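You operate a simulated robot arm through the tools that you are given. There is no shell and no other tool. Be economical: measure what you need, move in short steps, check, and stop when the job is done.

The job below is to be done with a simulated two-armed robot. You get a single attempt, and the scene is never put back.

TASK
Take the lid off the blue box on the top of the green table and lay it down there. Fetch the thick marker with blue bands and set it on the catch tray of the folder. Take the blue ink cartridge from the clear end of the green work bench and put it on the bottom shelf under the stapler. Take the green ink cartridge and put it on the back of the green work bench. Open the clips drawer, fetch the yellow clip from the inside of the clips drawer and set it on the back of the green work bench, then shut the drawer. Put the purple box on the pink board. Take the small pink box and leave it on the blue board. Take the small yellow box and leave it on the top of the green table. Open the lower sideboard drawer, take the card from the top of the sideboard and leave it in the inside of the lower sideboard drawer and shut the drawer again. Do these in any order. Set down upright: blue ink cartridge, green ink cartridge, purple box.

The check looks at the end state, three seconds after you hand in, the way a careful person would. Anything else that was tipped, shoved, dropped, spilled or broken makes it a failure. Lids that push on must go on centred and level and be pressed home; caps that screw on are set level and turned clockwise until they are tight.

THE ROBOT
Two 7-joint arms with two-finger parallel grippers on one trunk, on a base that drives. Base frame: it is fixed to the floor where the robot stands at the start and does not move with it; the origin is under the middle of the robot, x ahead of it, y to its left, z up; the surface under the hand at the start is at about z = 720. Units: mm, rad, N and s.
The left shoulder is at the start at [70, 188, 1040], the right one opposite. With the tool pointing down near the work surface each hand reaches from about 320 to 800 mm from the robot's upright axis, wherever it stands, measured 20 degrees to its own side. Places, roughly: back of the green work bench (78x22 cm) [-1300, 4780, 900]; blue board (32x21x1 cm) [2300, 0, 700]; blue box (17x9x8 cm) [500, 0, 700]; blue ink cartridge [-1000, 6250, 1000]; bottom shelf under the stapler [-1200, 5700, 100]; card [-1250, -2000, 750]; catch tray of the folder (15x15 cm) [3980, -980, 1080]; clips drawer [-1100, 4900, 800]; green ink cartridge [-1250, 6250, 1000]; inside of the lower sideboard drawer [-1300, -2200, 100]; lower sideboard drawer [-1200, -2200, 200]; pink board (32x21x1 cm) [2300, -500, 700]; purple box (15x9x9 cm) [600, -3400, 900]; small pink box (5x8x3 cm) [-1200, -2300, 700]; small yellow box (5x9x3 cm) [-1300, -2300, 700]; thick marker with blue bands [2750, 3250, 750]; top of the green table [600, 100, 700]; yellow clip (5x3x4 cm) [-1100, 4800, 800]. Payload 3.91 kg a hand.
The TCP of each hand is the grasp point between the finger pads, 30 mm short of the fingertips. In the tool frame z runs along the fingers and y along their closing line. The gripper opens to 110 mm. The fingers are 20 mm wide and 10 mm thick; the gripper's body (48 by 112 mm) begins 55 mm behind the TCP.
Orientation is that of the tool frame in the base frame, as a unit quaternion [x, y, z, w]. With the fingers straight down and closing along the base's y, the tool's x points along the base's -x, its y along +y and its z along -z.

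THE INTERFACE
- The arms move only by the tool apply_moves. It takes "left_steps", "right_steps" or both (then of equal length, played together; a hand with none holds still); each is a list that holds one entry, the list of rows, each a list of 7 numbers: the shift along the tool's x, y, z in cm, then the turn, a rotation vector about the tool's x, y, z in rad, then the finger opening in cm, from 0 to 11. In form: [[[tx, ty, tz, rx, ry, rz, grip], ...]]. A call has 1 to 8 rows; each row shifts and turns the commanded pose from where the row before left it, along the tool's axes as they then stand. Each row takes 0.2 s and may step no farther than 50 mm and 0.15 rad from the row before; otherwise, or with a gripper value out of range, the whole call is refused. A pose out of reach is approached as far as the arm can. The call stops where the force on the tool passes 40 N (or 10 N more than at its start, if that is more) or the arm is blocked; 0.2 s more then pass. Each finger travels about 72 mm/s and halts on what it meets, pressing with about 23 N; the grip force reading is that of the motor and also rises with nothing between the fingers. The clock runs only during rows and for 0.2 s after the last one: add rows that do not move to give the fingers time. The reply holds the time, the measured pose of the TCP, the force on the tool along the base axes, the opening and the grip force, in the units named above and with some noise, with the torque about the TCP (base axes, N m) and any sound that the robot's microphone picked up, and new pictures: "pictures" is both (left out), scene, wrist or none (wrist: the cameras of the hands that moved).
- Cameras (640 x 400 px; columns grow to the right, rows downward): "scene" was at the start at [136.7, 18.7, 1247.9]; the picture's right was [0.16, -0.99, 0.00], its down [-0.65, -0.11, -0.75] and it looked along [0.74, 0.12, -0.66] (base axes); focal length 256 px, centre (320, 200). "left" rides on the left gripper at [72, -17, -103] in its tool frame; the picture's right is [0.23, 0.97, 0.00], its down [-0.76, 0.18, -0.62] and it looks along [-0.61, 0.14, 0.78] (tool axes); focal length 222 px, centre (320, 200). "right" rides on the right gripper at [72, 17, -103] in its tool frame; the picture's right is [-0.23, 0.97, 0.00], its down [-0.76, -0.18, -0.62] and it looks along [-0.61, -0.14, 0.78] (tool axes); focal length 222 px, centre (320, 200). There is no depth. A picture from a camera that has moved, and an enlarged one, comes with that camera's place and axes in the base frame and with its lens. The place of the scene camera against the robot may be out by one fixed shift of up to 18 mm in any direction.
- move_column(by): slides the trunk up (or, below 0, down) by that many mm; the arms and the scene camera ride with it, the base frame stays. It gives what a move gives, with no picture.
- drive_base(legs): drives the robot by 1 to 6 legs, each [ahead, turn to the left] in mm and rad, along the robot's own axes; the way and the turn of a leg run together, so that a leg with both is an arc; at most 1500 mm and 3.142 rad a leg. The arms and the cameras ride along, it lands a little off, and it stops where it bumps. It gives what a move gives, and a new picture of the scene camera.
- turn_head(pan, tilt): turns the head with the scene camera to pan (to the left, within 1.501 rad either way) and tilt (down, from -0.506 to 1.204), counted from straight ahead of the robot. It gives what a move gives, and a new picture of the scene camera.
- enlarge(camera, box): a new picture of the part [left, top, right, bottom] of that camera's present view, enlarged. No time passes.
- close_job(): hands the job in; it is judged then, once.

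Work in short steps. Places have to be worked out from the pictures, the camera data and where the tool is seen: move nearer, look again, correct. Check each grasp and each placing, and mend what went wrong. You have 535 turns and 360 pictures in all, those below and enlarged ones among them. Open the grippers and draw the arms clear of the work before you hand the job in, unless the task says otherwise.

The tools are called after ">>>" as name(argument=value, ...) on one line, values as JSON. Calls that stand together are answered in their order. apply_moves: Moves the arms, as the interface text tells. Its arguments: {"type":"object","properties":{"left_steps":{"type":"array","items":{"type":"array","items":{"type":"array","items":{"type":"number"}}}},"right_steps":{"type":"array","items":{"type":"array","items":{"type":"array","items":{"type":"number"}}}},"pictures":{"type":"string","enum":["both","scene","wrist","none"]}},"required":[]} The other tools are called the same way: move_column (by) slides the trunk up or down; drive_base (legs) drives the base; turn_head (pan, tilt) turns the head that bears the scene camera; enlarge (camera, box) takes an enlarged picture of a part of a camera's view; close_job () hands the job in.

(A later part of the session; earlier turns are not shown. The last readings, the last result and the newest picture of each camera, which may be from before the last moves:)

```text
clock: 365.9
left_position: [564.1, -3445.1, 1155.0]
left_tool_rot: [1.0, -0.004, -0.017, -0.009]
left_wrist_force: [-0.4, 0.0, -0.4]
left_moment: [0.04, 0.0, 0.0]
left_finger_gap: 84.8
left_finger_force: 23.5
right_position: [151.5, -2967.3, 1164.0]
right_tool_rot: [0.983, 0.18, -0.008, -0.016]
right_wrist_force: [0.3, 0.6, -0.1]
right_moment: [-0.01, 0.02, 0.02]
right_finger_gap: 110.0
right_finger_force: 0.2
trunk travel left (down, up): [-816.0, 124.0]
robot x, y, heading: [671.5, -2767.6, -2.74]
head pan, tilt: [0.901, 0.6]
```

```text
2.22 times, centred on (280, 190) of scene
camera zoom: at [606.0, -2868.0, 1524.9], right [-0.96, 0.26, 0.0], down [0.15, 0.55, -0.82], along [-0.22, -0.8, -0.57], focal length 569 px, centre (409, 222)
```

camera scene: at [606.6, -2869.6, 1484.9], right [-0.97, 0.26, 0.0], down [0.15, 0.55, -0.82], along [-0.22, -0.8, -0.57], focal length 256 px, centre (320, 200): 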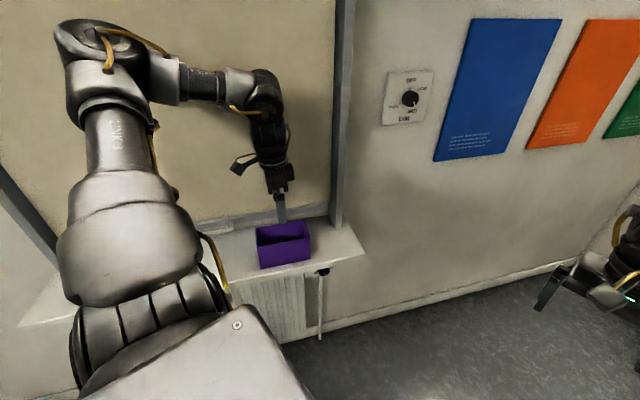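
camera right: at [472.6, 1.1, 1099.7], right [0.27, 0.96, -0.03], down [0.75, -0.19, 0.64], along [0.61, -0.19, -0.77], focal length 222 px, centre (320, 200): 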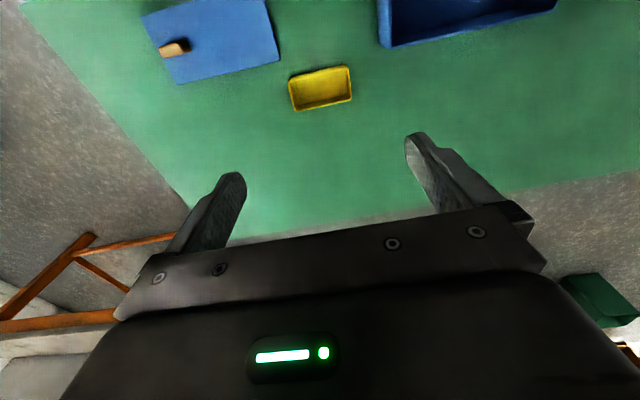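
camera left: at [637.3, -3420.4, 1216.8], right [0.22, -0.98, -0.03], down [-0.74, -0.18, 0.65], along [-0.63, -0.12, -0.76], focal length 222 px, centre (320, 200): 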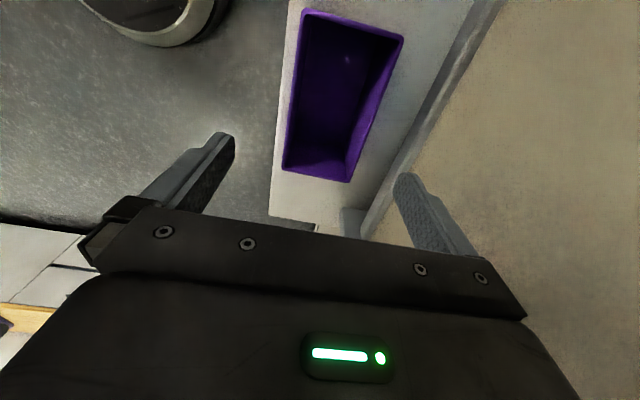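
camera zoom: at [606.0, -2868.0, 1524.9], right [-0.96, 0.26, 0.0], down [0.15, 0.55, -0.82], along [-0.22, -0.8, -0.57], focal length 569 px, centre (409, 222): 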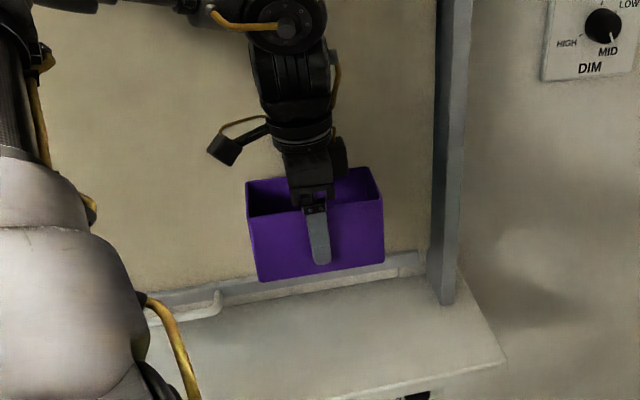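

Purple box held upright. I bring it away from the wall and in front of the robot.

>>> apply_moves(left_steps=[[[0, -4, 0, 0, 0, 0, 6], [0, -4, 0, 0, 0, 0, 6], [-1, -4, 0, 0, 0, 0, 6], [-2, -4, 0, 0, 0, 0, 6], [-4, -2, 0, 0, 0, 0, 6], [-4, -2, 0, 0, 0, 0, 6], [-4, 0, 0, 0, 0, 0, 6], [-4, 0, 0, 0, 0, 0, 6]]], pictures="none")

>>> apply_moves(left_steps=[[[-4, 0, 0, 0, 0, 0.12, 6], [0, 0, 0, 0, 0, 0.12, 6], [0, 0, 0, 0, 0, 0.12, 6], [0, 0, 0, 0, 0, 0.1, 6]]], pictures="none")

>>> turn_head(pan=0.2, tilt=0.7)

```text
clock: 367.7
left_position: [373.3, -3242.1, 1164.3]
left_tool_rot: [1.0, -0.003, -0.016, -0.009]
left_wrist_force: [-1.0, 0.2, -0.6]
left_moment: [0.01, 0.01, -0.02]
left_finger_gap: 84.5
left_finger_force: 22.8
right_position: [149.3, -2967.3, 1163.3]
right_tool_rot: [0.983, 0.181, -0.007, -0.016]
right_wrist_force: [-0.2, -0.9, 0.0]
right_moment: [0.02, -0.02, 0.03]
right_finger_gap: 109.6
right_finger_force: 0.1
trunk travel left (down, up): [-816.0, 124.0]
robot x, y, heading: [674.7, -2766.7, -2.743]
head pan, tilt: [0.901, 0.6]
```

```text
clock: 368.7
left_position: [333.7, -3241.2, 1166.7]
left_tool_rot: [0.972, -0.233, -0.018, -0.006]
left_wrist_force: [-0.3, 0.4, -0.2]
left_moment: [-0.04, -0.06, -0.02]
left_finger_gap: 84.7
left_finger_force: 22.9
right_position: [151.4, -2967.1, 1162.3]
right_tool_rot: [0.983, 0.181, -0.009, -0.016]
right_wrist_force: [-1.0, -0.1, 0.7]
right_moment: [0.0, -0.07, 0.0]
right_finger_gap: 110.3
right_finger_force: 0.0
trunk travel left (down, up): [-816.0, 124.0]
robot x, y, heading: [673.5, -2769.3, -2.731]
head pan, tilt: [0.901, 0.6]
```

```text
clock: 369.8
left_position: [335.8, -3242.3, 1167.2]
left_tool_rot: [0.973, -0.232, -0.019, -0.005]
left_wrist_force: [0.5, 0.6, 0.0]
left_moment: [-0.02, -0.04, -0.01]
left_finger_gap: 84.7
left_finger_force: 23.1
right_position: [152.7, -2967.4, 1164.1]
right_tool_rot: [0.983, 0.181, -0.008, -0.016]
right_wrist_force: [1.1, -0.7, 0.4]
right_moment: [0.01, 0.01, 0.01]
right_finger_gap: 110.0
right_finger_force: 0.0
trunk travel left (down, up): [-816.0, 124.0]
robot x, y, heading: [671.1, -2767.6, -2.734]
head pan, tilt: [0.201, 0.7]
camera scene: at [559.5, -2830.9, 1516.4], right [-0.57, 0.82, 0.0], down [0.53, 0.37, -0.76], along [-0.63, -0.44, -0.64], focal length 256 px, centre (320, 200)
```

scene: 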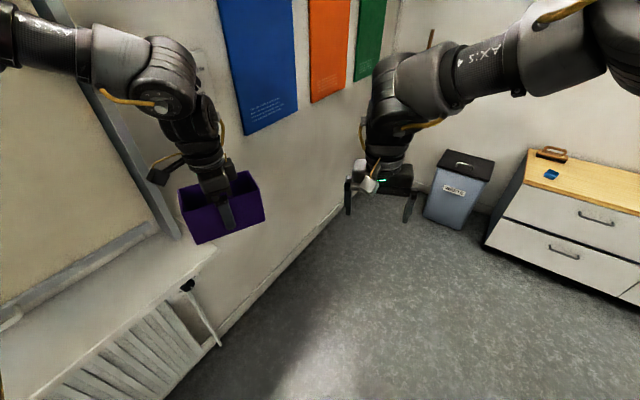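

Clear. I drive back the same safe way round to the cart.

>>> drive_base(legs=[[0, -1.442], [853, 0], [853, 0], [0, -0.536], [1150, 0], [1150, 0]])

>>> drive_base(legs=[[0, -1.571], [1500, 0], [0, -1.357], [1228, 0], [0, 0.423], [200, 0]])

```text
clock: 394.4
left_position: [-535.4, 1486.0, 1167.6]
left_tool_rot: [-0.35, 0.937, 0.007, 0.017]
left_wrist_force: [0.3, 0.3, -2.3]
left_moment: [-0.01, 0.04, 0.0]
left_finger_gap: 84.6
left_finger_force: 23.1
right_position: [-212.3, 1551.0, 1163.8]
right_tool_rot: [-0.699, 0.715, -0.009, 0.015]
right_wrist_force: [0.7, 0.1, 0.2]
right_moment: [0.0, -0.01, 0.02]
right_finger_gap: 110.3
right_finger_force: 0.1
trunk travel left (down, up): [-816.0, 124.0]
robot x, y, heading: [-223.1, 998.5, 1.587]
head pan, tilt: [0.201, 0.7]
camera scene: at [-238.8, 1133.1, 1516.4], right [0.98, 0.22, 0.0], down [0.14, -0.63, -0.77], along [-0.17, 0.75, -0.64], focal length 256 px, centre (320, 200)
```

scene: 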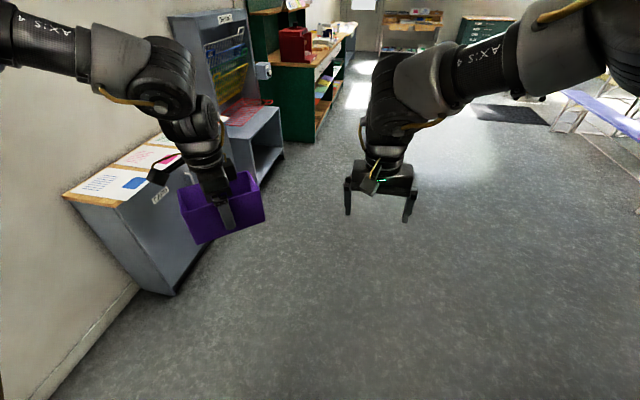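

```text
clock: 417.1
left_position: [2180.5, -543.7, 1168.8]
left_tool_rot: [0.784, 0.62, -0.015, 0.013]
left_wrist_force: [-1.5, -0.9, -0.2]
left_moment: [0.03, 0.01, -0.02]
left_finger_gap: 84.5
left_finger_force: 23.1
right_position: [1955.5, -785.5, 1165.0]
right_tool_rot: [0.467, 0.884, -0.017, -0.001]
right_wrist_force: [-0.1, 0.7, 0.4]
right_moment: [0.01, -0.02, 0.01]
right_finger_gap: 110.2
right_finger_force: 0.1
trunk travel left (down, up): [-816.0, 124.0]
robot x, y, heading: [1645.0, -330.0, -0.933]
head pan, tilt: [0.201, 0.7]
camera scene: at [1737.5, -418.5, 1516.8], right [-0.67, -0.74, 0.0], down [-0.48, 0.43, -0.77], along [0.57, -0.51, -0.64], focal length 256 px, centre (320, 200)
```

scene: 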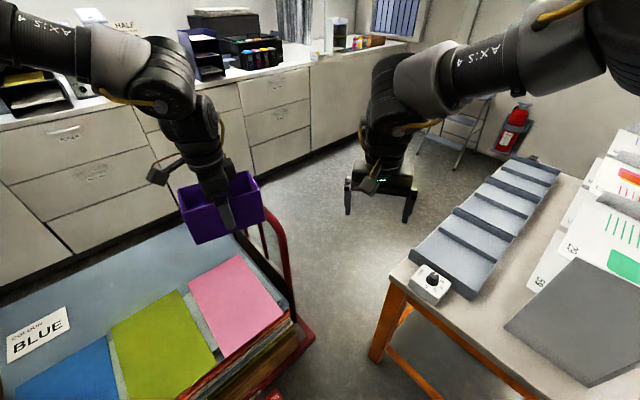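

I see the pink board: centre (2266, -509). I turn 0.233 left and go 95 mm ahead, bringing the purple box over it.

>>> drive_base(legs=[[0, 0.233], [90, 0]])

```text
clock: 419.1
left_position: [2275.1, -463.3, 1175.2]
left_tool_rot: [0.707, 0.707, -0.015, 0.02]
left_wrist_force: [-0.8, -0.8, 0.0]
left_moment: [0.0, -0.04, 0.02]
left_finger_gap: 84.5
left_finger_force: 23.0
right_position: [2112.1, -749.8, 1171.2]
right_tool_rot: [0.36, 0.933, -0.021, 0.004]
right_wrist_force: [-0.1, 0.6, 1.0]
right_moment: [-0.05, 0.01, 0.01]
right_finger_gap: 110.2
right_finger_force: 0.0
trunk travel left (down, up): [-816.0, 124.0]
robot x, y, heading: [1715.2, -386.1, -0.699]
head pan, tilt: [0.201, 0.7]
camera scene: at [1820.6, -446.5, 1517.3], right [-0.48, -0.88, 0.0], down [-0.56, 0.3, -0.77], along [0.68, -0.37, -0.64], focal length 256 px, centre (320, 200)
```

scene: 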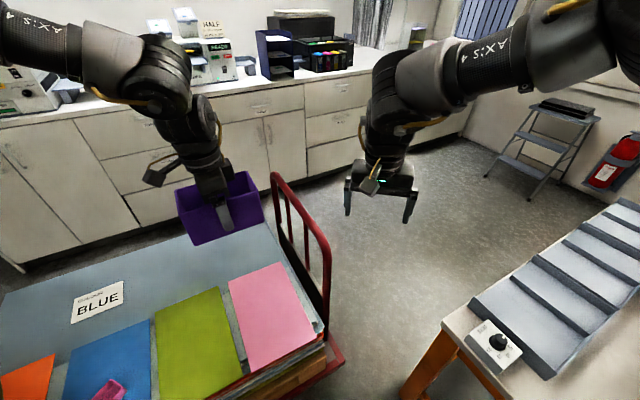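

I shift 4 cm toward the board's centre, then lower the trunk.

>>> apply_moves(left_steps=[[[-2, -0.6, 0, 0, 0, 0, 6], [-2, -0.6, 0, 0, 0, 0, 6], [0, 0, 0, 0, 0, 0, 6]]], pictures="none")

>>> move_column(by=-380)

>>> enlarge(camera="left", box=[0, 0, 640, 400])

>>> enlarge(camera="scene", box=[120, 120, 400, 320])

```text
clock: 419.9
left_position: [2266.9, -505.4, 1173.0]
left_tool_rot: [0.707, 0.706, -0.015, 0.018]
left_wrist_force: [0.1, -0.1, -0.3]
left_moment: [0.0, -0.01, -0.01]
left_finger_gap: 84.8
left_finger_force: 23.3
right_position: [2116.0, -751.3, 1169.3]
right_tool_rot: [0.36, 0.933, -0.02, 0.003]
right_wrist_force: [-0.8, 0.0, 0.4]
right_moment: [-0.03, -0.04, -0.04]
right_finger_gap: 110.2
right_finger_force: 0.1
trunk travel left (down, up): [-816.0, 124.0]
robot x, y, heading: [1710.7, -385.8, -0.698]
head pan, tilt: [0.201, 0.7]
```

```text
clock: 423.5
left_position: [2269.3, -507.9, 792.9]
left_tool_rot: [0.707, 0.707, -0.013, 0.016]
left_wrist_force: [0.0, -0.5, -0.1]
left_moment: [-0.03, 0.03, 0.0]
left_finger_gap: 84.8
left_finger_force: 23.4
right_position: [2118.2, -755.1, 787.7]
right_tool_rot: [0.36, 0.933, -0.02, 0.001]
right_wrist_force: [0.3, -0.5, 0.5]
right_moment: [-0.02, 0.01, -0.01]
right_finger_gap: 110.4
right_finger_force: 0.0
trunk travel left (down, up): [-436.0, 504.0]
robot x, y, heading: [1713.1, -386.8, -0.7]
head pan, tilt: [0.201, 0.7]
```

```text
1.00 times, centred on (320, 200) of left (not enlarged: the box is as wide or as high as the picture)
camera zoom: at [2251.9, -430.6, 892.6], right [0.97, 0.23, -0.01], down [0.17, -0.73, 0.66], along [0.14, -0.64, -0.76], focal length 222 px, centre (320, 200)
```

zoom: 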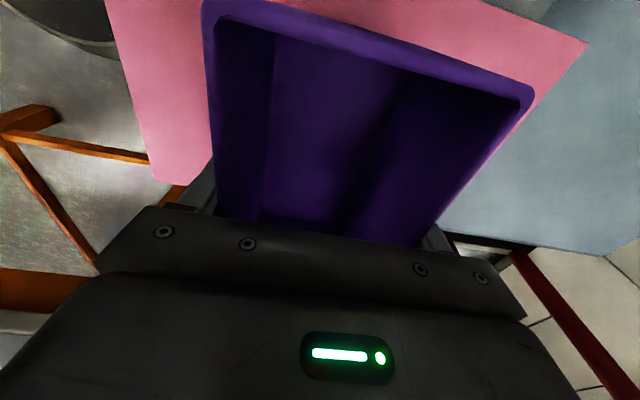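

```text
2.00 times, centred on (260, 220) of scene
camera zoom: at [1828.4, -454.2, 1136.4], right [-0.48, -0.88, 0.0], down [-0.57, 0.31, -0.76], along [0.67, -0.37, -0.64], focal length 512 px, centre (440, 160)
```

zoom: 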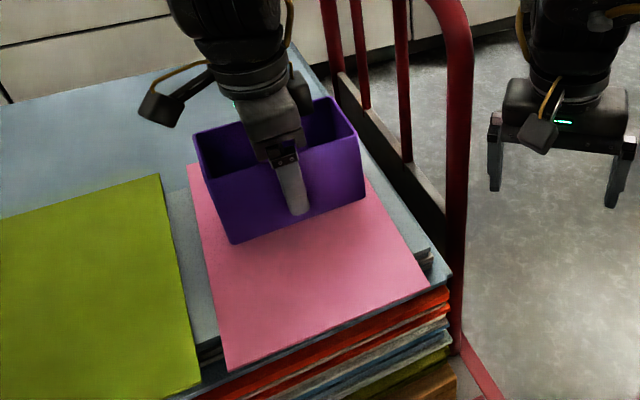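

The box is centred over the pink board. I lower the remaining 44 mm in two steps.

>>> move_column(by=-37)

>>> move_column(by=-8)

```text
clock: 424.4
left_position: [2270.2, -509.0, 754.3]
left_tool_rot: [0.707, 0.707, -0.013, 0.017]
left_wrist_force: [0.6, 0.1, -1.1]
left_moment: [0.01, -0.03, -0.02]
left_finger_gap: 84.5
left_finger_force: 22.4
right_position: [2119.1, -754.7, 751.2]
right_tool_rot: [0.36, 0.933, -0.019, 0.001]
right_wrist_force: [-0.3, 0.4, 0.8]
right_moment: [0.02, 0.0, 0.01]
right_finger_gap: 110.1
right_finger_force: 0.0
trunk travel left (down, up): [-399.0, 541.0]
robot x, y, heading: [1712.7, -386.4, -0.696]
head pan, tilt: [0.201, 0.7]
```

```text
clock: 424.9
left_position: [2267.7, -508.9, 749.8]
left_tool_rot: [0.708, 0.706, -0.014, 0.018]
left_wrist_force: [0.4, -0.2, 21.6]
left_moment: [-0.32, 0.75, 0.07]
left_finger_gap: 84.6
left_finger_force: 22.9
right_position: [2117.1, -754.2, 744.0]
right_tool_rot: [0.36, 0.933, -0.018, 0.002]
right_wrist_force: [-0.2, -0.5, 0.2]
right_moment: [0.02, 0.0, -0.02]
right_finger_gap: 110.0
right_finger_force: 0.1
trunk travel left (down, up): [-391.0, 549.0]
robot x, y, heading: [1710.9, -387.8, -0.702]
head pan, tilt: [0.201, 0.7]
```

Contact at 21 N. I release and raise straight up with the trunk.

>>> apply_moves(left_steps=[[[0, 0, 0, 0, 0, 0, 11], [0, 0, 0, 0, 0, 0, 11], [0, 0, 0, 0, 0, 0, 11]]], pictures="none")

>>> move_column(by=250)

>>> enlarge(camera="scene", box=[60, 120, 400, 380])

```text
clock: 425.7
left_position: [2269.8, -508.5, 745.9]
left_tool_rot: [0.707, 0.707, -0.014, 0.016]
left_wrist_force: [-0.8, -0.7, 0.3]
left_moment: [-0.03, -0.02, 0.0]
left_finger_gap: 110.0
left_finger_force: 0.1
right_position: [2118.6, -754.9, 743.0]
right_tool_rot: [0.36, 0.933, -0.018, 0.001]
right_wrist_force: [0.4, -0.4, 0.0]
right_moment: [-0.01, 0.0, -0.01]
right_finger_gap: 110.1
right_finger_force: 0.0
trunk travel left (down, up): [-391.0, 549.0]
robot x, y, heading: [1710.8, -388.1, -0.701]
head pan, tilt: [0.201, 0.7]
```

```text
clock: 428.3
left_position: [2269.5, -508.6, 997.0]
left_tool_rot: [0.707, 0.707, -0.013, 0.015]
left_wrist_force: [0.0, 0.5, 0.3]
left_moment: [0.0, 0.0, 0.0]
left_finger_gap: 110.1
left_finger_force: 0.1
right_position: [2118.9, -755.2, 993.0]
right_tool_rot: [0.36, 0.933, -0.019, 0.001]
right_wrist_force: [0.2, -0.3, 0.5]
right_moment: [0.03, 0.02, -0.06]
right_finger_gap: 110.0
right_finger_force: 0.0
trunk travel left (down, up): [-641.0, 299.0]
robot x, y, heading: [1712.4, -387.2, -0.695]
head pan, tilt: [0.201, 0.7]
```

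```text
1.54 times, centred on (230, 250) of scene
camera zoom: at [1828.6, -454.3, 1341.3], right [-0.48, -0.88, 0.0], down [-0.57, 0.31, -0.76], along [0.67, -0.37, -0.64], focal length 394 px, centre (458, 123)
```

zoom: 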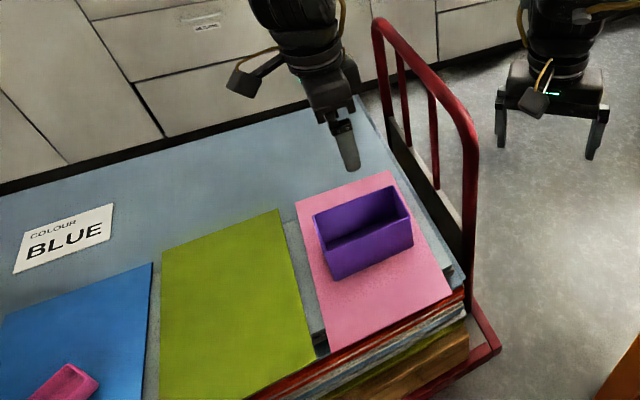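

Purple stands upright on the pink board. Next the marker; I drive to about (1350, 1500) and look toward it.

>>> drive_base(legs=[[-250, 0], [0, 2.37], [867, 0], [867, 0], [0, -0.774]])

>>> turn_head(pan=0.0, tilt=0.45)

```text
clock: 446.1
left_position: [1508.0, 2048.8, 996.5]
left_tool_rot: [0.0, 1.0, 0.002, 0.021]
left_wrist_force: [0.4, -0.7, -0.9]
left_moment: [0.01, 0.0, 0.0]
left_finger_gap: 109.8
left_finger_force: 0.1
right_position: [1754.5, 1896.4, 992.6]
right_tool_rot: [-0.405, 0.914, -0.012, 0.015]
right_wrist_force: [-0.3, -0.5, -0.4]
right_moment: [0.01, 0.0, 0.0]
right_finger_gap: 109.8
right_finger_force: 0.0
trunk travel left (down, up): [-641.0, 299.0]
robot x, y, heading: [1386.3, 1488.2, 0.869]
head pan, tilt: [0.201, 0.7]
camera scene: at [1461.4, 1607.6, 1341.4], right [0.88, -0.48, 0.0], down [-0.31, -0.57, -0.76], along [0.37, 0.67, -0.64], focal length 256 px, centre (320, 200)
```

scene: 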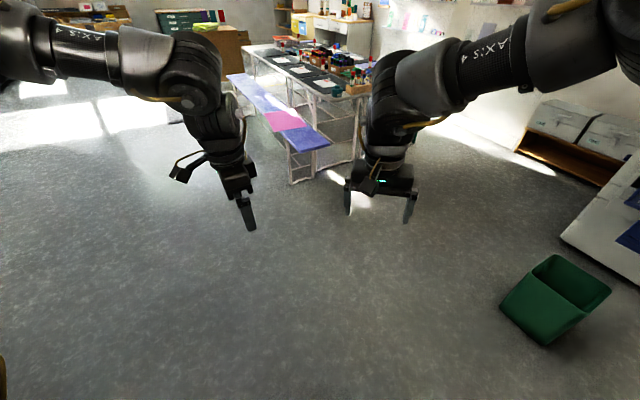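

```text
clock: 446.8
left_position: [1508.3, 2047.7, 997.3]
left_tool_rot: [0.001, 1.0, 0.002, 0.022]
left_wrist_force: [0.1, 0.0, 0.3]
left_moment: [-0.01, 0.01, 0.01]
left_finger_gap: 110.2
left_finger_force: 0.0
right_position: [1754.1, 1897.1, 992.8]
right_tool_rot: [-0.404, 0.915, -0.013, 0.014]
right_wrist_force: [0.0, 0.1, 0.8]
right_moment: [-0.02, 0.0, 0.0]
right_finger_gap: 109.9
right_finger_force: 0.0
trunk travel left (down, up): [-641.0, 299.0]
robot x, y, heading: [1385.0, 1489.8, 0.871]
head pan, tilt: [0.0, 0.45]
camera scene: at [1480.0, 1603.2, 1363.5], right [0.77, -0.64, 0.0], down [-0.28, -0.33, -0.9], along [0.58, 0.69, -0.44], focal length 256 px, centre (320, 200)
```

scene: 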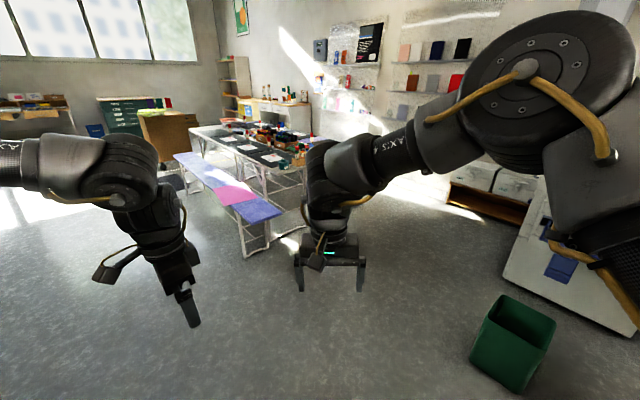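

The supply table's near end is around (2700, 3200). I drive to (2650, 2480) and face it.

>>> drive_base(legs=[[0, -0.197], [800, 0], [810, 0], [0, 0.897]])

>>> turn_head(pan=0.0, tilt=0.6)

```text
clock: 458.1
left_position: [2376.7, 2997.0, 997.0]
left_tool_rot: [-0.341, 0.94, 0.009, 0.02]
left_wrist_force: [-0.2, -0.5, -0.6]
left_moment: [-0.01, -0.04, 0.01]
left_finger_gap: 110.1
left_finger_force: 0.0
right_position: [2662.5, 3038.8, 992.4]
right_tool_rot: [-0.692, 0.721, -0.007, 0.018]
right_wrist_force: [0.1, -0.2, 0.2]
right_moment: [0.02, 0.01, 0.01]
right_finger_gap: 110.1
right_finger_force: 0.0
trunk travel left (down, up): [-641.0, 299.0]
robot x, y, heading: [2640.2, 2491.1, 1.565]
head pan, tilt: [0.0, 0.45]
camera scene: at [2644.9, 2638.0, 1363.6], right [1.0, 0.0, 0.0], down [0.0, -0.44, -0.9], along [0.0, 0.9, -0.44], focal length 256 px, centre (320, 200)
```

scene: 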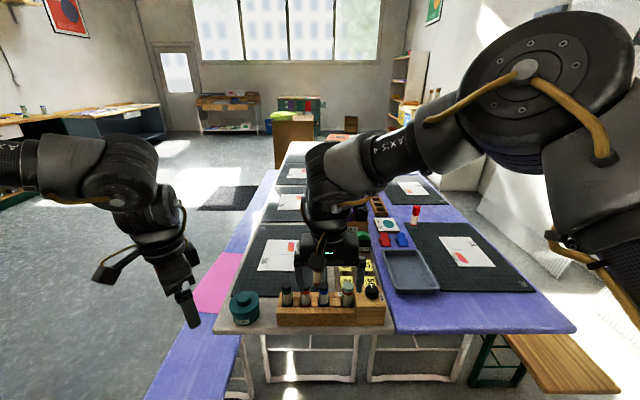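

```text
clock: 458.8
left_position: [2376.8, 2996.6, 997.6]
left_tool_rot: [-0.339, 0.94, 0.009, 0.019]
left_wrist_force: [0.9, 0.6, -0.2]
left_moment: [-0.03, -0.02, -0.01]
left_finger_gap: 110.1
left_finger_force: 0.0
right_position: [2662.5, 3040.9, 993.1]
right_tool_rot: [-0.693, 0.721, -0.007, 0.018]
right_wrist_force: [0.5, -0.6, -0.3]
right_moment: [-0.01, 0.01, 0.01]
right_finger_gap: 110.1
right_finger_force: 0.1
trunk travel left (down, up): [-641.0, 299.0]
robot x, y, heading: [2642.2, 2490.2, 1.573]
head pan, tilt: [0.0, 0.6]
camera scene: at [2644.7, 2634.5, 1350.1], right [1.0, 0.0, 0.0], down [0.0, -0.56, -0.83], along [0.0, 0.83, -0.56], focal length 256 px, centre (320, 200)
```

scene: 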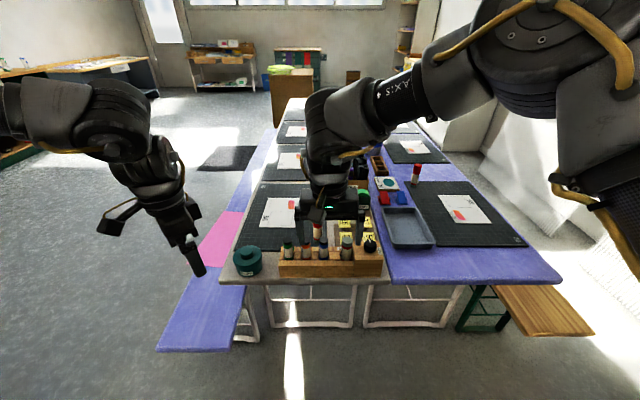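

A wooden rack with upright markers stands at the table's near end. I zoom in.

>>> enlarge(camera="scene", box=[220, 200, 440, 300])

>>> enlarge(camera="right", box=[0, 0, 640, 400])

```text
2.91 times, centred on (330, 250) of scene
camera zoom: at [2644.7, 2634.5, 1350.1], right [1.0, 0.0, 0.0], down [0.0, -0.56, -0.83], along [0.0, 0.83, -0.56], focal length 745 px, centre (291, 54)
```

zoom: 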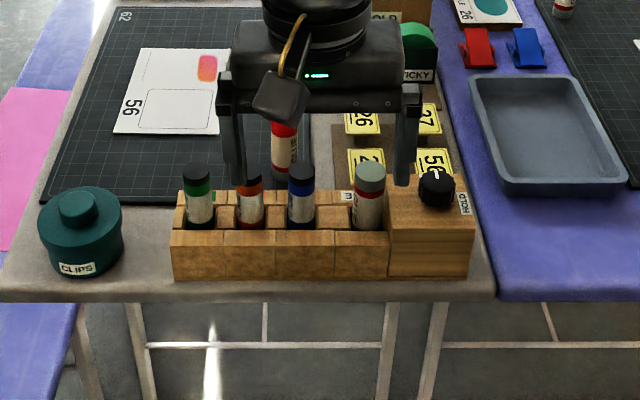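

```text
1.00 times, centred on (320, 200) of right (not enlarged: the box is as wide or as high as the picture)
camera zoom: at [2638.8, 2965.9, 1094.1], right [-0.96, 0.27, -0.03], down [0.19, 0.74, 0.64], along [0.19, 0.61, -0.77], focal length 222 px, centre (320, 200)
```

zoom: 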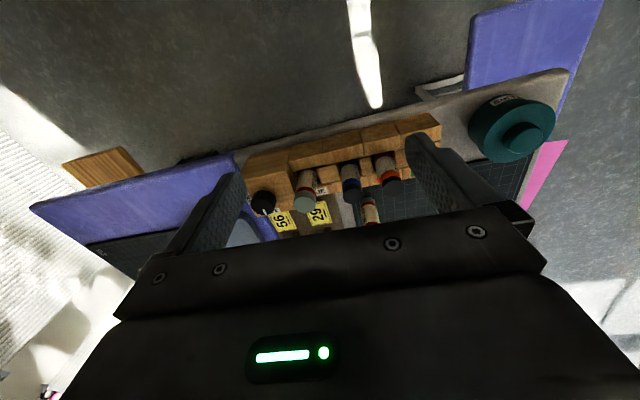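

Several markers; I need a clear look. I move the right hand out of view.

>>> apply_moves(right_steps=[[[4, -1, -1, 0, 0, 0, 11], [4, -3, -1, 0, 0, 0, 11], [0, -4, -1, 0, 0, 0, 11], [0, -4.5, 0, 0, 0, 0, 11], [0, -4.5, 0, 0, 0, 0, 11], [0, -4.5, 0, 0, 0, 0, 11]]], pictures="none")

>>> enlarge(camera="scene", box=[220, 170, 440, 300])

```text
refused: row 2 steps farther than a row can; nothing moved
```

```text
2.91 times, centred on (330, 235) of scene
camera zoom: at [2644.7, 2634.5, 1350.1], right [1.0, 0.0, 0.0], down [0.0, -0.56, -0.83], along [0.0, 0.83, -0.56], focal length 745 px, centre (291, 98)
```

zoom: 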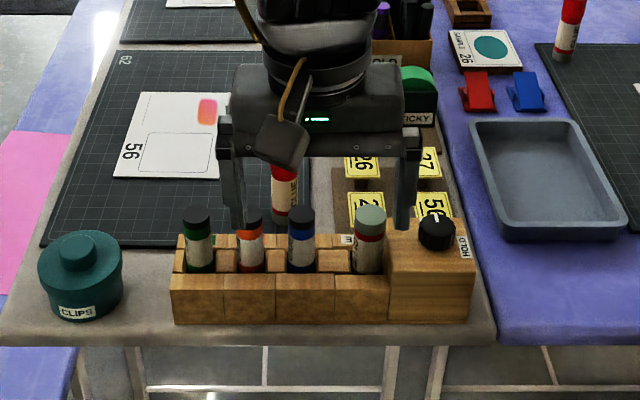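

>>> apply_moves(right_steps=[[[4, -1, -1, 0, 0, 0, 11], [3, -3, -1, 0, 0, 0, 11], [0, -4, -1, 0, 0, 0, 11], [0, -4.5, 0, 0, 0, 0, 11], [0, -4.5, 0, 0, 0, 0, 11], [0, -4.5, 0, 0, 0, 0, 11]]], pictures="none")

>>> enlarge(camera="scene", box=[240, 190, 400, 290])

```text
clock: 460.2
left_position: [2378.2, 2997.1, 998.3]
left_tool_rot: [-0.34, 0.94, 0.009, 0.018]
left_wrist_force: [0.7, 1.3, 0.4]
left_moment: [0.0, 0.03, 0.01]
left_finger_gap: 109.9
left_finger_force: 0.1
right_position: [2843.9, 2936.9, 1022.0]
right_tool_rot: [-0.692, 0.722, -0.006, 0.018]
right_wrist_force: [1.0, 1.4, -0.9]
right_moment: [-0.01, 0.03, 0.0]
right_finger_gap: 110.0
right_finger_force: 0.0
right hand out of reach, approached as far as the arm can: row 5, 6
trunk travel left (down, up): [-641.0, 299.0]
robot x, y, heading: [2643.9, 2490.1, 1.567]
head pan, tilt: [0.0, 0.6]
```

```text
4.00 times, centred on (320, 240) of scene
camera zoom: at [2647.5, 2634.9, 1350.0], right [1.0, 0.0, 0.0], down [0.0, -0.57, -0.82], along [0.0, 0.82, -0.57], focal length 1024 px, centre (320, 40)
```

zoom: 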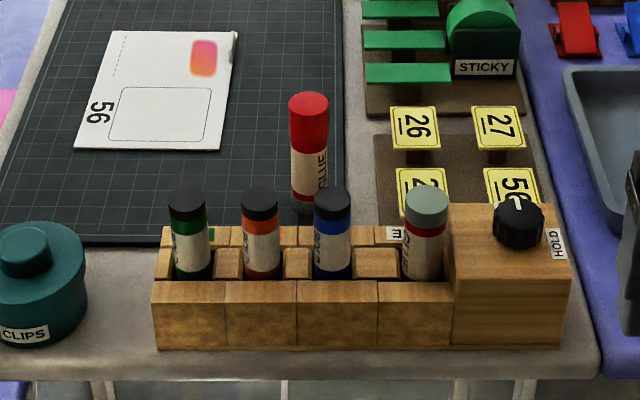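

The blue-banded marker is third in a clamping rack with a "HOLD" knob. I zoom on the knob and labels.

>>> enlarge(camera="scene", box=[320, 225, 390, 275])

>>> enlarge(camera="right", box=[180, 0, 500, 200])

```text
8.00 times, centred on (355, 250) of scene
camera zoom: at [2647.5, 2634.9, 1350.0], right [1.0, 0.0, 0.0], down [0.0, -0.57, -0.82], along [0.0, 0.82, -0.57], focal length 2048 px, centre (40, -200)
```

zoom: 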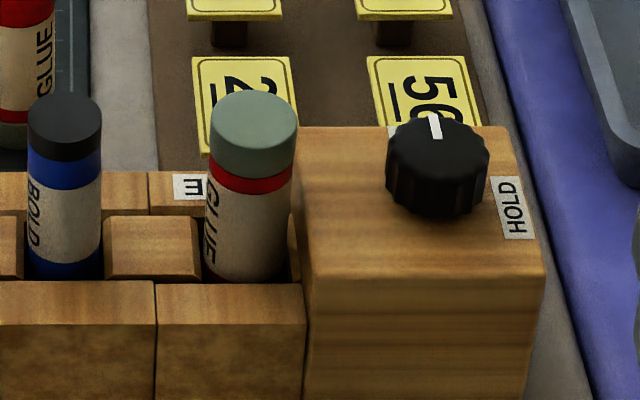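

```text
2.00 times, centred on (340, 100) of right
camera zoom: at [2820.5, 2862.2, 1123.4], right [-0.96, 0.27, -0.03], down [0.19, 0.74, 0.64], along [0.19, 0.61, -0.77], focal length 444 px, centre (280, 400)
```

zoom: 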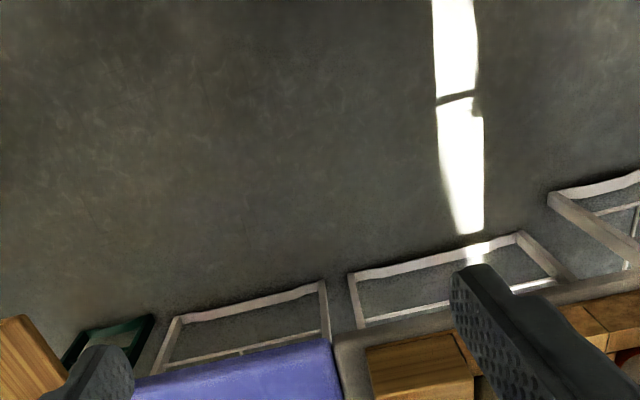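

The knob points away from HOLD, so the rack seems free. The blue BOLD marker is at about (2659, 3225). I drive 190 mm closer and bring the right hand over it.

>>> drive_base(legs=[[190, 0]])

>>> enlarge(camera="scene", box=[240, 220, 400, 320])

```text
clock: 461.7
left_position: [2377.7, 3190.1, 995.9]
left_tool_rot: [-0.341, 0.94, 0.009, 0.02]
left_wrist_force: [-1.0, 0.4, -0.4]
left_moment: [0.04, -0.02, 0.01]
left_finger_gap: 109.9
left_finger_force: 0.0
right_position: [2842.3, 3128.1, 1022.7]
right_tool_rot: [-0.691, 0.723, -0.007, 0.019]
right_wrist_force: [0.4, -0.8, 0.4]
right_moment: [0.04, 0.02, -0.02]
right_finger_gap: 109.6
right_finger_force: 0.0
trunk travel left (down, up): [-641.0, 299.0]
robot x, y, heading: [2639.1, 2683.3, 1.573]
head pan, tilt: [0.0, 0.6]
camera scene: at [2645.6, 2826.1, 1350.1], right [1.0, 0.0, 0.0], down [0.0, -0.57, -0.83], along [0.0, 0.83, -0.57], focal length 256 px, centre (320, 200)
```

scene: 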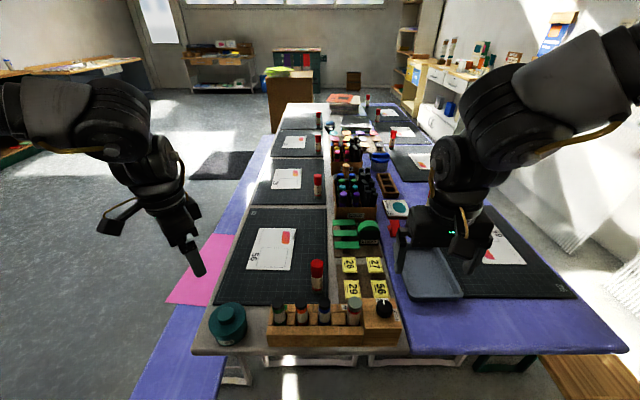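

```text
4.00 times, centred on (320, 270) of scene
camera zoom: at [2645.6, 2826.1, 1350.1], right [1.0, 0.0, 0.0], down [0.0, -0.57, -0.83], along [0.0, 0.83, -0.57], focal length 1024 px, centre (320, -80)
```

zoom: 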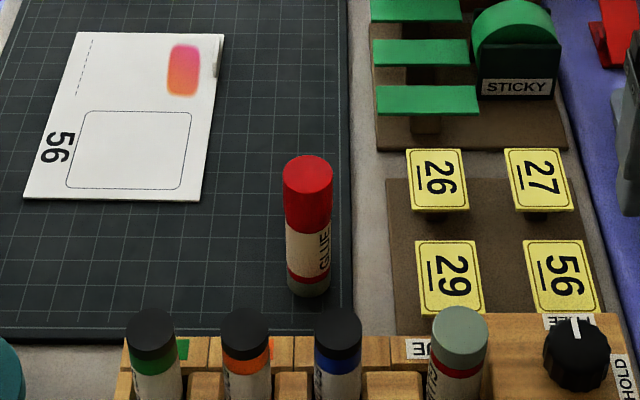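

The pointer is at FREE. The cap top is at about (2654, 3156, 864). I move the right hand over it.

>>> apply_moves(right_steps=[[[-0.4, 3.78, 0, 0, 0, 0, 8], [-0.4, 3.78, 0, 0, 0, 0, 6], [-0.4, 3.78, 1, 0, 0, 0, 4.5], [-0.4, 3.78, 3, 0, 0, 0, 4.5], [-0.4, 3.78, 3, 0, 0, 0, 4.5], [0, 0, 0, 0, 0, 0, 4.5]]], pictures="wrist")

```text
clock: 463.1
left_position: [2378.9, 3189.9, 997.7]
left_tool_rot: [-0.34, 0.94, 0.008, 0.019]
left_wrist_force: [-0.7, 0.2, 0.2]
left_moment: [0.03, 0.0, -0.01]
left_finger_gap: 110.1
left_finger_force: 0.0
right_position: [2657.0, 3156.6, 947.0]
right_tool_rot: [-0.691, 0.723, -0.005, 0.019]
right_wrist_force: [0.4, 0.1, -0.3]
right_moment: [0.05, 0.03, -0.01]
right_finger_gap: 44.8
right_finger_force: 0.1
trunk travel left (down, up): [-641.0, 299.0]
robot x, y, heading: [2638.6, 2679.6, 1.569]
head pan, tilt: [0.0, 0.6]
camera right: at [2633.7, 3082.0, 1048.0], right [-0.96, 0.27, -0.03], down [0.19, 0.74, 0.64], along [0.2, 0.61, -0.77], focal length 222 px, centre (320, 200)
```

right: 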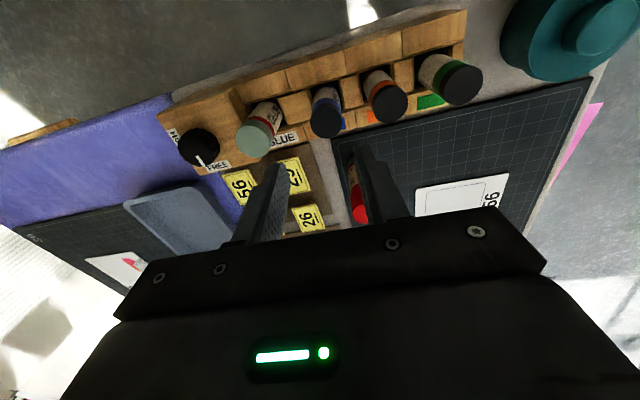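

The blue cap lies between the fingers' line. I lower 40 mm and check alignment again.

>>> apply_moves(right_steps=[[[0.5, 0.3, 2, 0, 0, 0, 4.5], [0, 0, 2, 0, 0, 0, 4.5], [0, 0, 0, 0, 0, 0, 4.5]]], pictures="wrist")

```text
clock: 463.9
left_position: [2377.2, 3190.1, 997.6]
left_tool_rot: [-0.34, 0.94, 0.009, 0.019]
left_wrist_force: [0.2, -0.5, 0.1]
left_moment: [0.01, 0.02, 0.0]
left_finger_gap: 110.1
left_finger_force: 0.1
right_position: [2656.1, 3152.8, 905.9]
right_tool_rot: [-0.691, 0.722, -0.006, 0.018]
right_wrist_force: [-0.7, -0.9, 0.4]
right_moment: [0.0, 0.0, 0.01]
right_finger_gap: 45.0
right_finger_force: 0.1
trunk travel left (down, up): [-641.0, 299.0]
robot x, y, heading: [2643.0, 2684.2, 1.57]
head pan, tilt: [0.0, 0.6]
camera right: at [2631.4, 3078.3, 1007.5], right [-0.96, 0.27, -0.03], down [0.19, 0.74, 0.64], along [0.2, 0.61, -0.77], focal length 222 px, centre (320, 200)
```

right: 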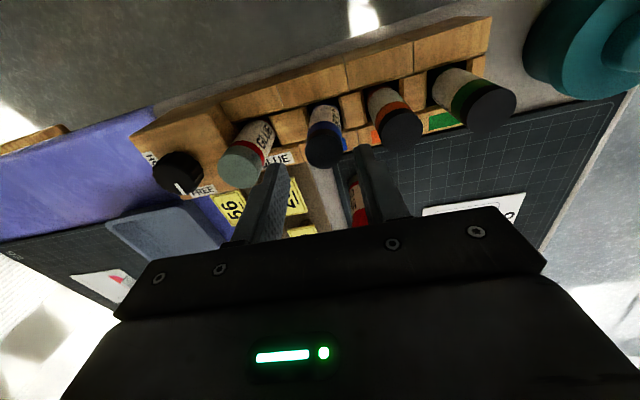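

Cap top is at (2652, 3145, 869). I correct by 8 and 4 mm, lower 53 mm and close gently.

>>> apply_moves(right_steps=[[[0.82, 0.36, 0, 0, 0, 0, 4.5], [0, 0, 2.7, 0, 0, 0, 4.5], [0, 0, 2.6, 0, 0, 0, 4.5], [0, 0, 0, 0, 0, 0, 4.5]]], pictures="wrist")

```text
clock: 464.9
left_position: [2378.0, 3188.9, 996.9]
left_tool_rot: [-0.339, 0.94, 0.009, 0.019]
left_wrist_force: [0.2, 0.7, 0.4]
left_moment: [-0.01, 0.02, -0.04]
left_finger_gap: 110.1
left_finger_force: 0.1
right_position: [2653.5, 3145.1, 853.1]
right_tool_rot: [-0.692, 0.722, -0.005, 0.019]
right_wrist_force: [0.1, -0.6, -0.3]
right_moment: [0.01, 0.0, -0.02]
right_finger_gap: 45.1
right_finger_force: 0.1
trunk travel left (down, up): [-641.0, 299.0]
robot x, y, heading: [2641.9, 2682.4, 1.568]
head pan, tilt: [0.0, 0.6]
camera right: at [2629.5, 3070.5, 954.0], right [-0.96, 0.27, -0.03], down [0.19, 0.74, 0.64], along [0.2, 0.61, -0.77], focal length 222 px, centre (320, 200)
```

right: 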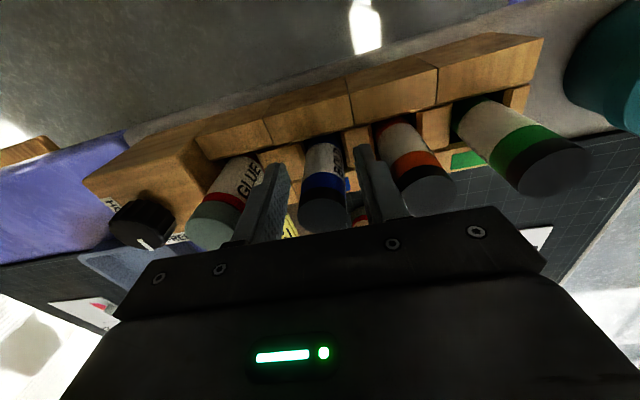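

The blue marker is between the fingers. I close.

>>> apply_moves(right_steps=[[[0, 0, 0, 0, 0, 0, 1], [0, 0, 0, 0, 0, 0, 1], [0, 0, -1, 0, 0, 0, 1], [0, 0, -1, 0, 0, 0, 1]]], pictures="wrist")

```text
clock: 465.9
left_position: [2378.4, 3189.7, 997.1]
left_tool_rot: [-0.34, 0.94, 0.009, 0.019]
left_wrist_force: [0.5, -0.4, 0.0]
left_moment: [-0.02, 0.03, 0.01]
left_finger_gap: 110.1
left_finger_force: 0.0
right_position: [2654.2, 3144.4, 873.4]
right_tool_rot: [-0.691, 0.723, -0.007, 0.02]
right_wrist_force: [0.2, 0.9, -0.6]
right_moment: [0.02, 0.03, 0.01]
right_finger_gap: 24.7
right_finger_force: 23.2
trunk travel left (down, up): [-641.0, 299.0]
robot x, y, heading: [2642.2, 2683.0, 1.562]
head pan, tilt: [0.0, 0.6]
camera right: at [2629.9, 3071.0, 974.3], right [-0.96, 0.27, -0.03], down [0.19, 0.74, 0.64], along [0.2, 0.61, -0.77], focal length 222 px, centre (320, 200)
```

right: 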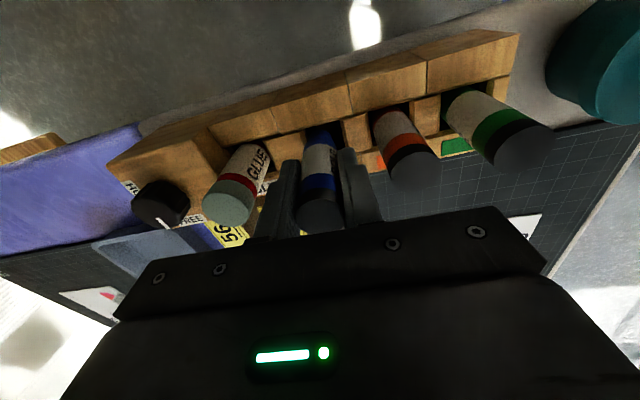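

It slides out freely at 24.7 mm grip. I lift it clear.

>>> apply_moves(right_steps=[[[0, 0, -3, 0, 0, 0, 1], [0, 0, -3, 0, 0, 0, 1], [0, 0, -4, 0, 0, 0, 1], [0, 0, -4, 0, 0, 0, 1], [0, 0, -3, 0, 0, 0, 1]]], pictures="scene")

>>> enlarge(camera="scene", box=[250, 160, 410, 330])

```text
clock: 467.1
left_position: [2377.2, 3190.7, 997.9]
left_tool_rot: [-0.341, 0.94, 0.01, 0.019]
left_wrist_force: [0.6, -0.1, 0.4]
left_moment: [-0.01, 0.0, -0.01]
left_finger_gap: 110.0
left_finger_force: 0.1
right_position: [2647.1, 3142.1, 1044.1]
right_tool_rot: [-0.691, 0.723, -0.007, 0.018]
right_wrist_force: [0.2, 0.3, -1.1]
right_moment: [-0.03, -0.04, -0.02]
right_finger_gap: 24.5
right_finger_force: 23.0
trunk travel left (down, up): [-641.0, 299.0]
robot x, y, heading: [2640.3, 2683.9, 1.575]
head pan, tilt: [0.0, 0.6]
camera scene: at [2645.0, 2825.7, 1350.0], right [1.0, 0.0, 0.0], down [0.0, -0.56, -0.83], along [0.0, 0.83, -0.56], focal length 256 px, centre (320, 200)
```

scene: 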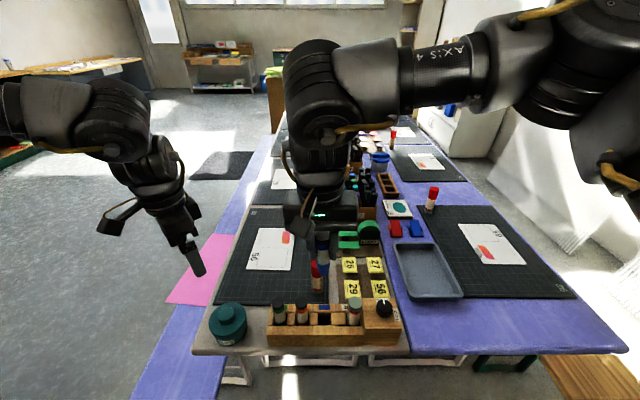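

```text
2.35 times, centred on (330, 245) of scene
camera zoom: at [2645.0, 2825.7, 1350.0], right [1.0, 0.0, 0.0], down [0.0, -0.56, -0.83], along [0.0, 0.83, -0.56], focal length 602 px, centre (296, 94)
```

zoom: 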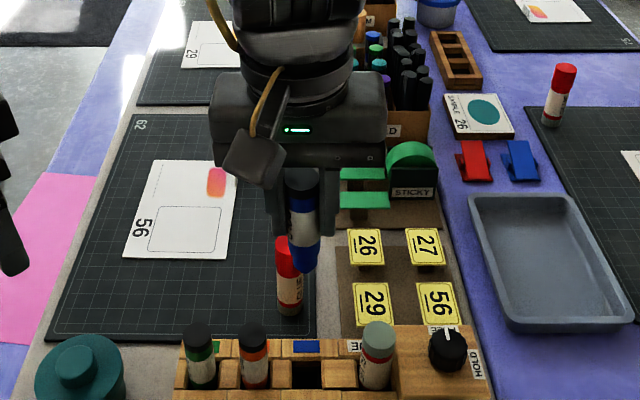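

I have the marker. I raise the trunk and drive toward the folder, passing between the cart and the counter.

>>> move_column(by=200)

>>> drive_base(legs=[[-300, 0], [0, 2.624], [787, 0], [0, 1.126], [1401, 0]])

>>> turn_head(pan=0.3, tilt=0.4)

```text
clock: 469.3
left_position: [2377.8, 3190.1, 1196.8]
left_tool_rot: [-0.341, 0.94, 0.009, 0.019]
left_wrist_force: [0.0, 0.1, 0.1]
left_moment: [-0.02, -0.02, -0.03]
left_finger_gap: 110.0
left_finger_force: 0.0
right_position: [2647.2, 3143.1, 1241.8]
right_tool_rot: [-0.691, 0.722, -0.006, 0.019]
right_wrist_force: [-0.5, -0.6, -0.3]
right_moment: [0.0, -0.04, 0.0]
right_finger_gap: 24.5
right_finger_force: 23.6
trunk travel left (down, up): [-841.0, 99.0]
robot x, y, heading: [2641.3, 2681.8, 1.567]
head pan, tilt: [0.0, 0.6]
```

```text
clock: 480.0
left_position: [2353.5, 1363.5, 1222.4]
left_tool_rot: [0.99, 0.124, -0.062, 0.032]
left_wrist_force: [-0.5, -0.6, 0.5]
left_moment: [0.09, -0.04, 0.0]
left_finger_gap: 109.9
left_finger_force: 0.0
right_position: [2152.4, 1557.6, 1262.9]
right_tool_rot: [0.873, 0.487, -0.031, 0.019]
right_wrist_force: [-0.3, -1.1, 0.3]
right_moment: [0.07, 0.02, -0.01]
right_finger_gap: 24.4
right_finger_force: 23.1
trunk travel left (down, up): [-841.0, 99.0]
robot x, y, heading: [2374.2, 1934.6, -2.106]
head pan, tilt: [0.0, 0.6]
stopped in leg 3: the robot was blocked; the commanded pose is now the measured one
camera scene: at [2274.8, 1761.7, 1550.4], right [-0.86, 0.51, 0.0], down [0.31, 0.52, -0.8], along [-0.41, -0.69, -0.6], focal length 256 px, centre (320, 200)
```

scene: 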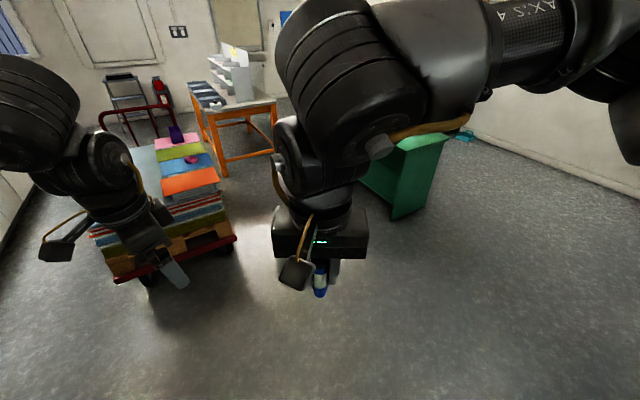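

```text
clock: 480.8
left_position: [2353.9, 1369.0, 1205.4]
left_tool_rot: [0.995, 0.092, -0.034, 0.015]
left_wrist_force: [0.3, 1.2, -0.1]
left_moment: [-0.07, 0.05, -0.01]
left_finger_gap: 110.1
left_finger_force: 0.0
right_position: [2144.1, 1553.0, 1251.6]
right_tool_rot: [0.88, 0.475, -0.025, -0.002]
right_wrist_force: [1.0, 0.9, 0.4]
right_moment: [-0.06, 0.02, -0.02]
right_finger_gap: 24.6
right_finger_force: 22.7
trunk travel left (down, up): [-841.0, 99.0]
robot x, y, heading: [2375.2, 1932.3, -2.104]
head pan, tilt: [0.3, 0.4]
camera scene: at [2312.4, 1770.6, 1567.9], right [-0.97, 0.23, -0.01], down [0.1, 0.4, -0.91], along [-0.21, -0.89, -0.41], focal length 256 px, centre (320, 200)
```

scene: 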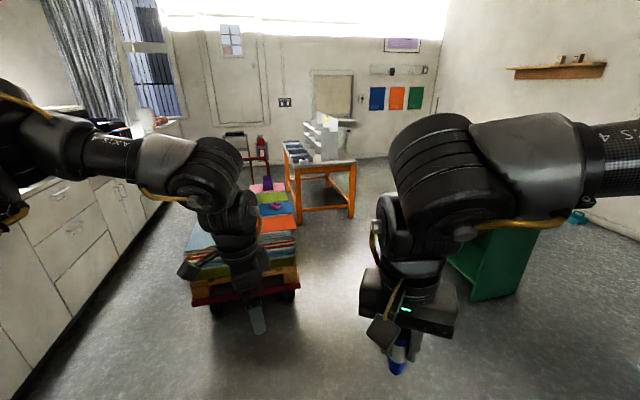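

The base was blocked, probably by the green bin. I look left and down.

>>> turn_head(pan=1.0, tilt=1.0)

```text
clock: 481.9
left_position: [2366.9, 1394.8, 1214.3]
left_tool_rot: [0.995, 0.091, -0.041, 0.024]
left_wrist_force: [-0.3, -0.2, 0.0]
left_moment: [-0.05, 0.04, 0.0]
left_finger_gap: 110.2
left_finger_force: 0.1
right_position: [2160.1, 1578.2, 1259.0]
right_tool_rot: [0.879, 0.476, -0.035, 0.006]
right_wrist_force: [0.6, -0.1, -0.1]
right_moment: [-0.08, 0.02, -0.01]
right_finger_gap: 24.5
right_finger_force: 23.3
trunk travel left (down, up): [-841.0, 99.0]
robot x, y, heading: [2378.1, 1937.8, -2.108]
head pan, tilt: [1.0, 1.0]
camera scene: at [2389.5, 1842.6, 1518.7], right [-0.89, -0.45, 0.01], down [-0.38, 0.75, -0.54], along [0.24, -0.49, -0.84], focal length 256 px, centre (320, 200)
```

scene: 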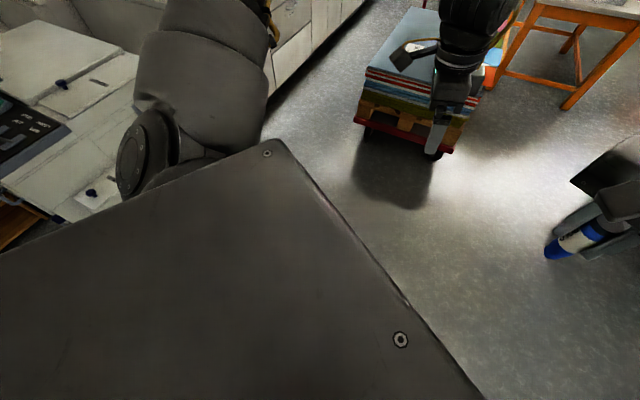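

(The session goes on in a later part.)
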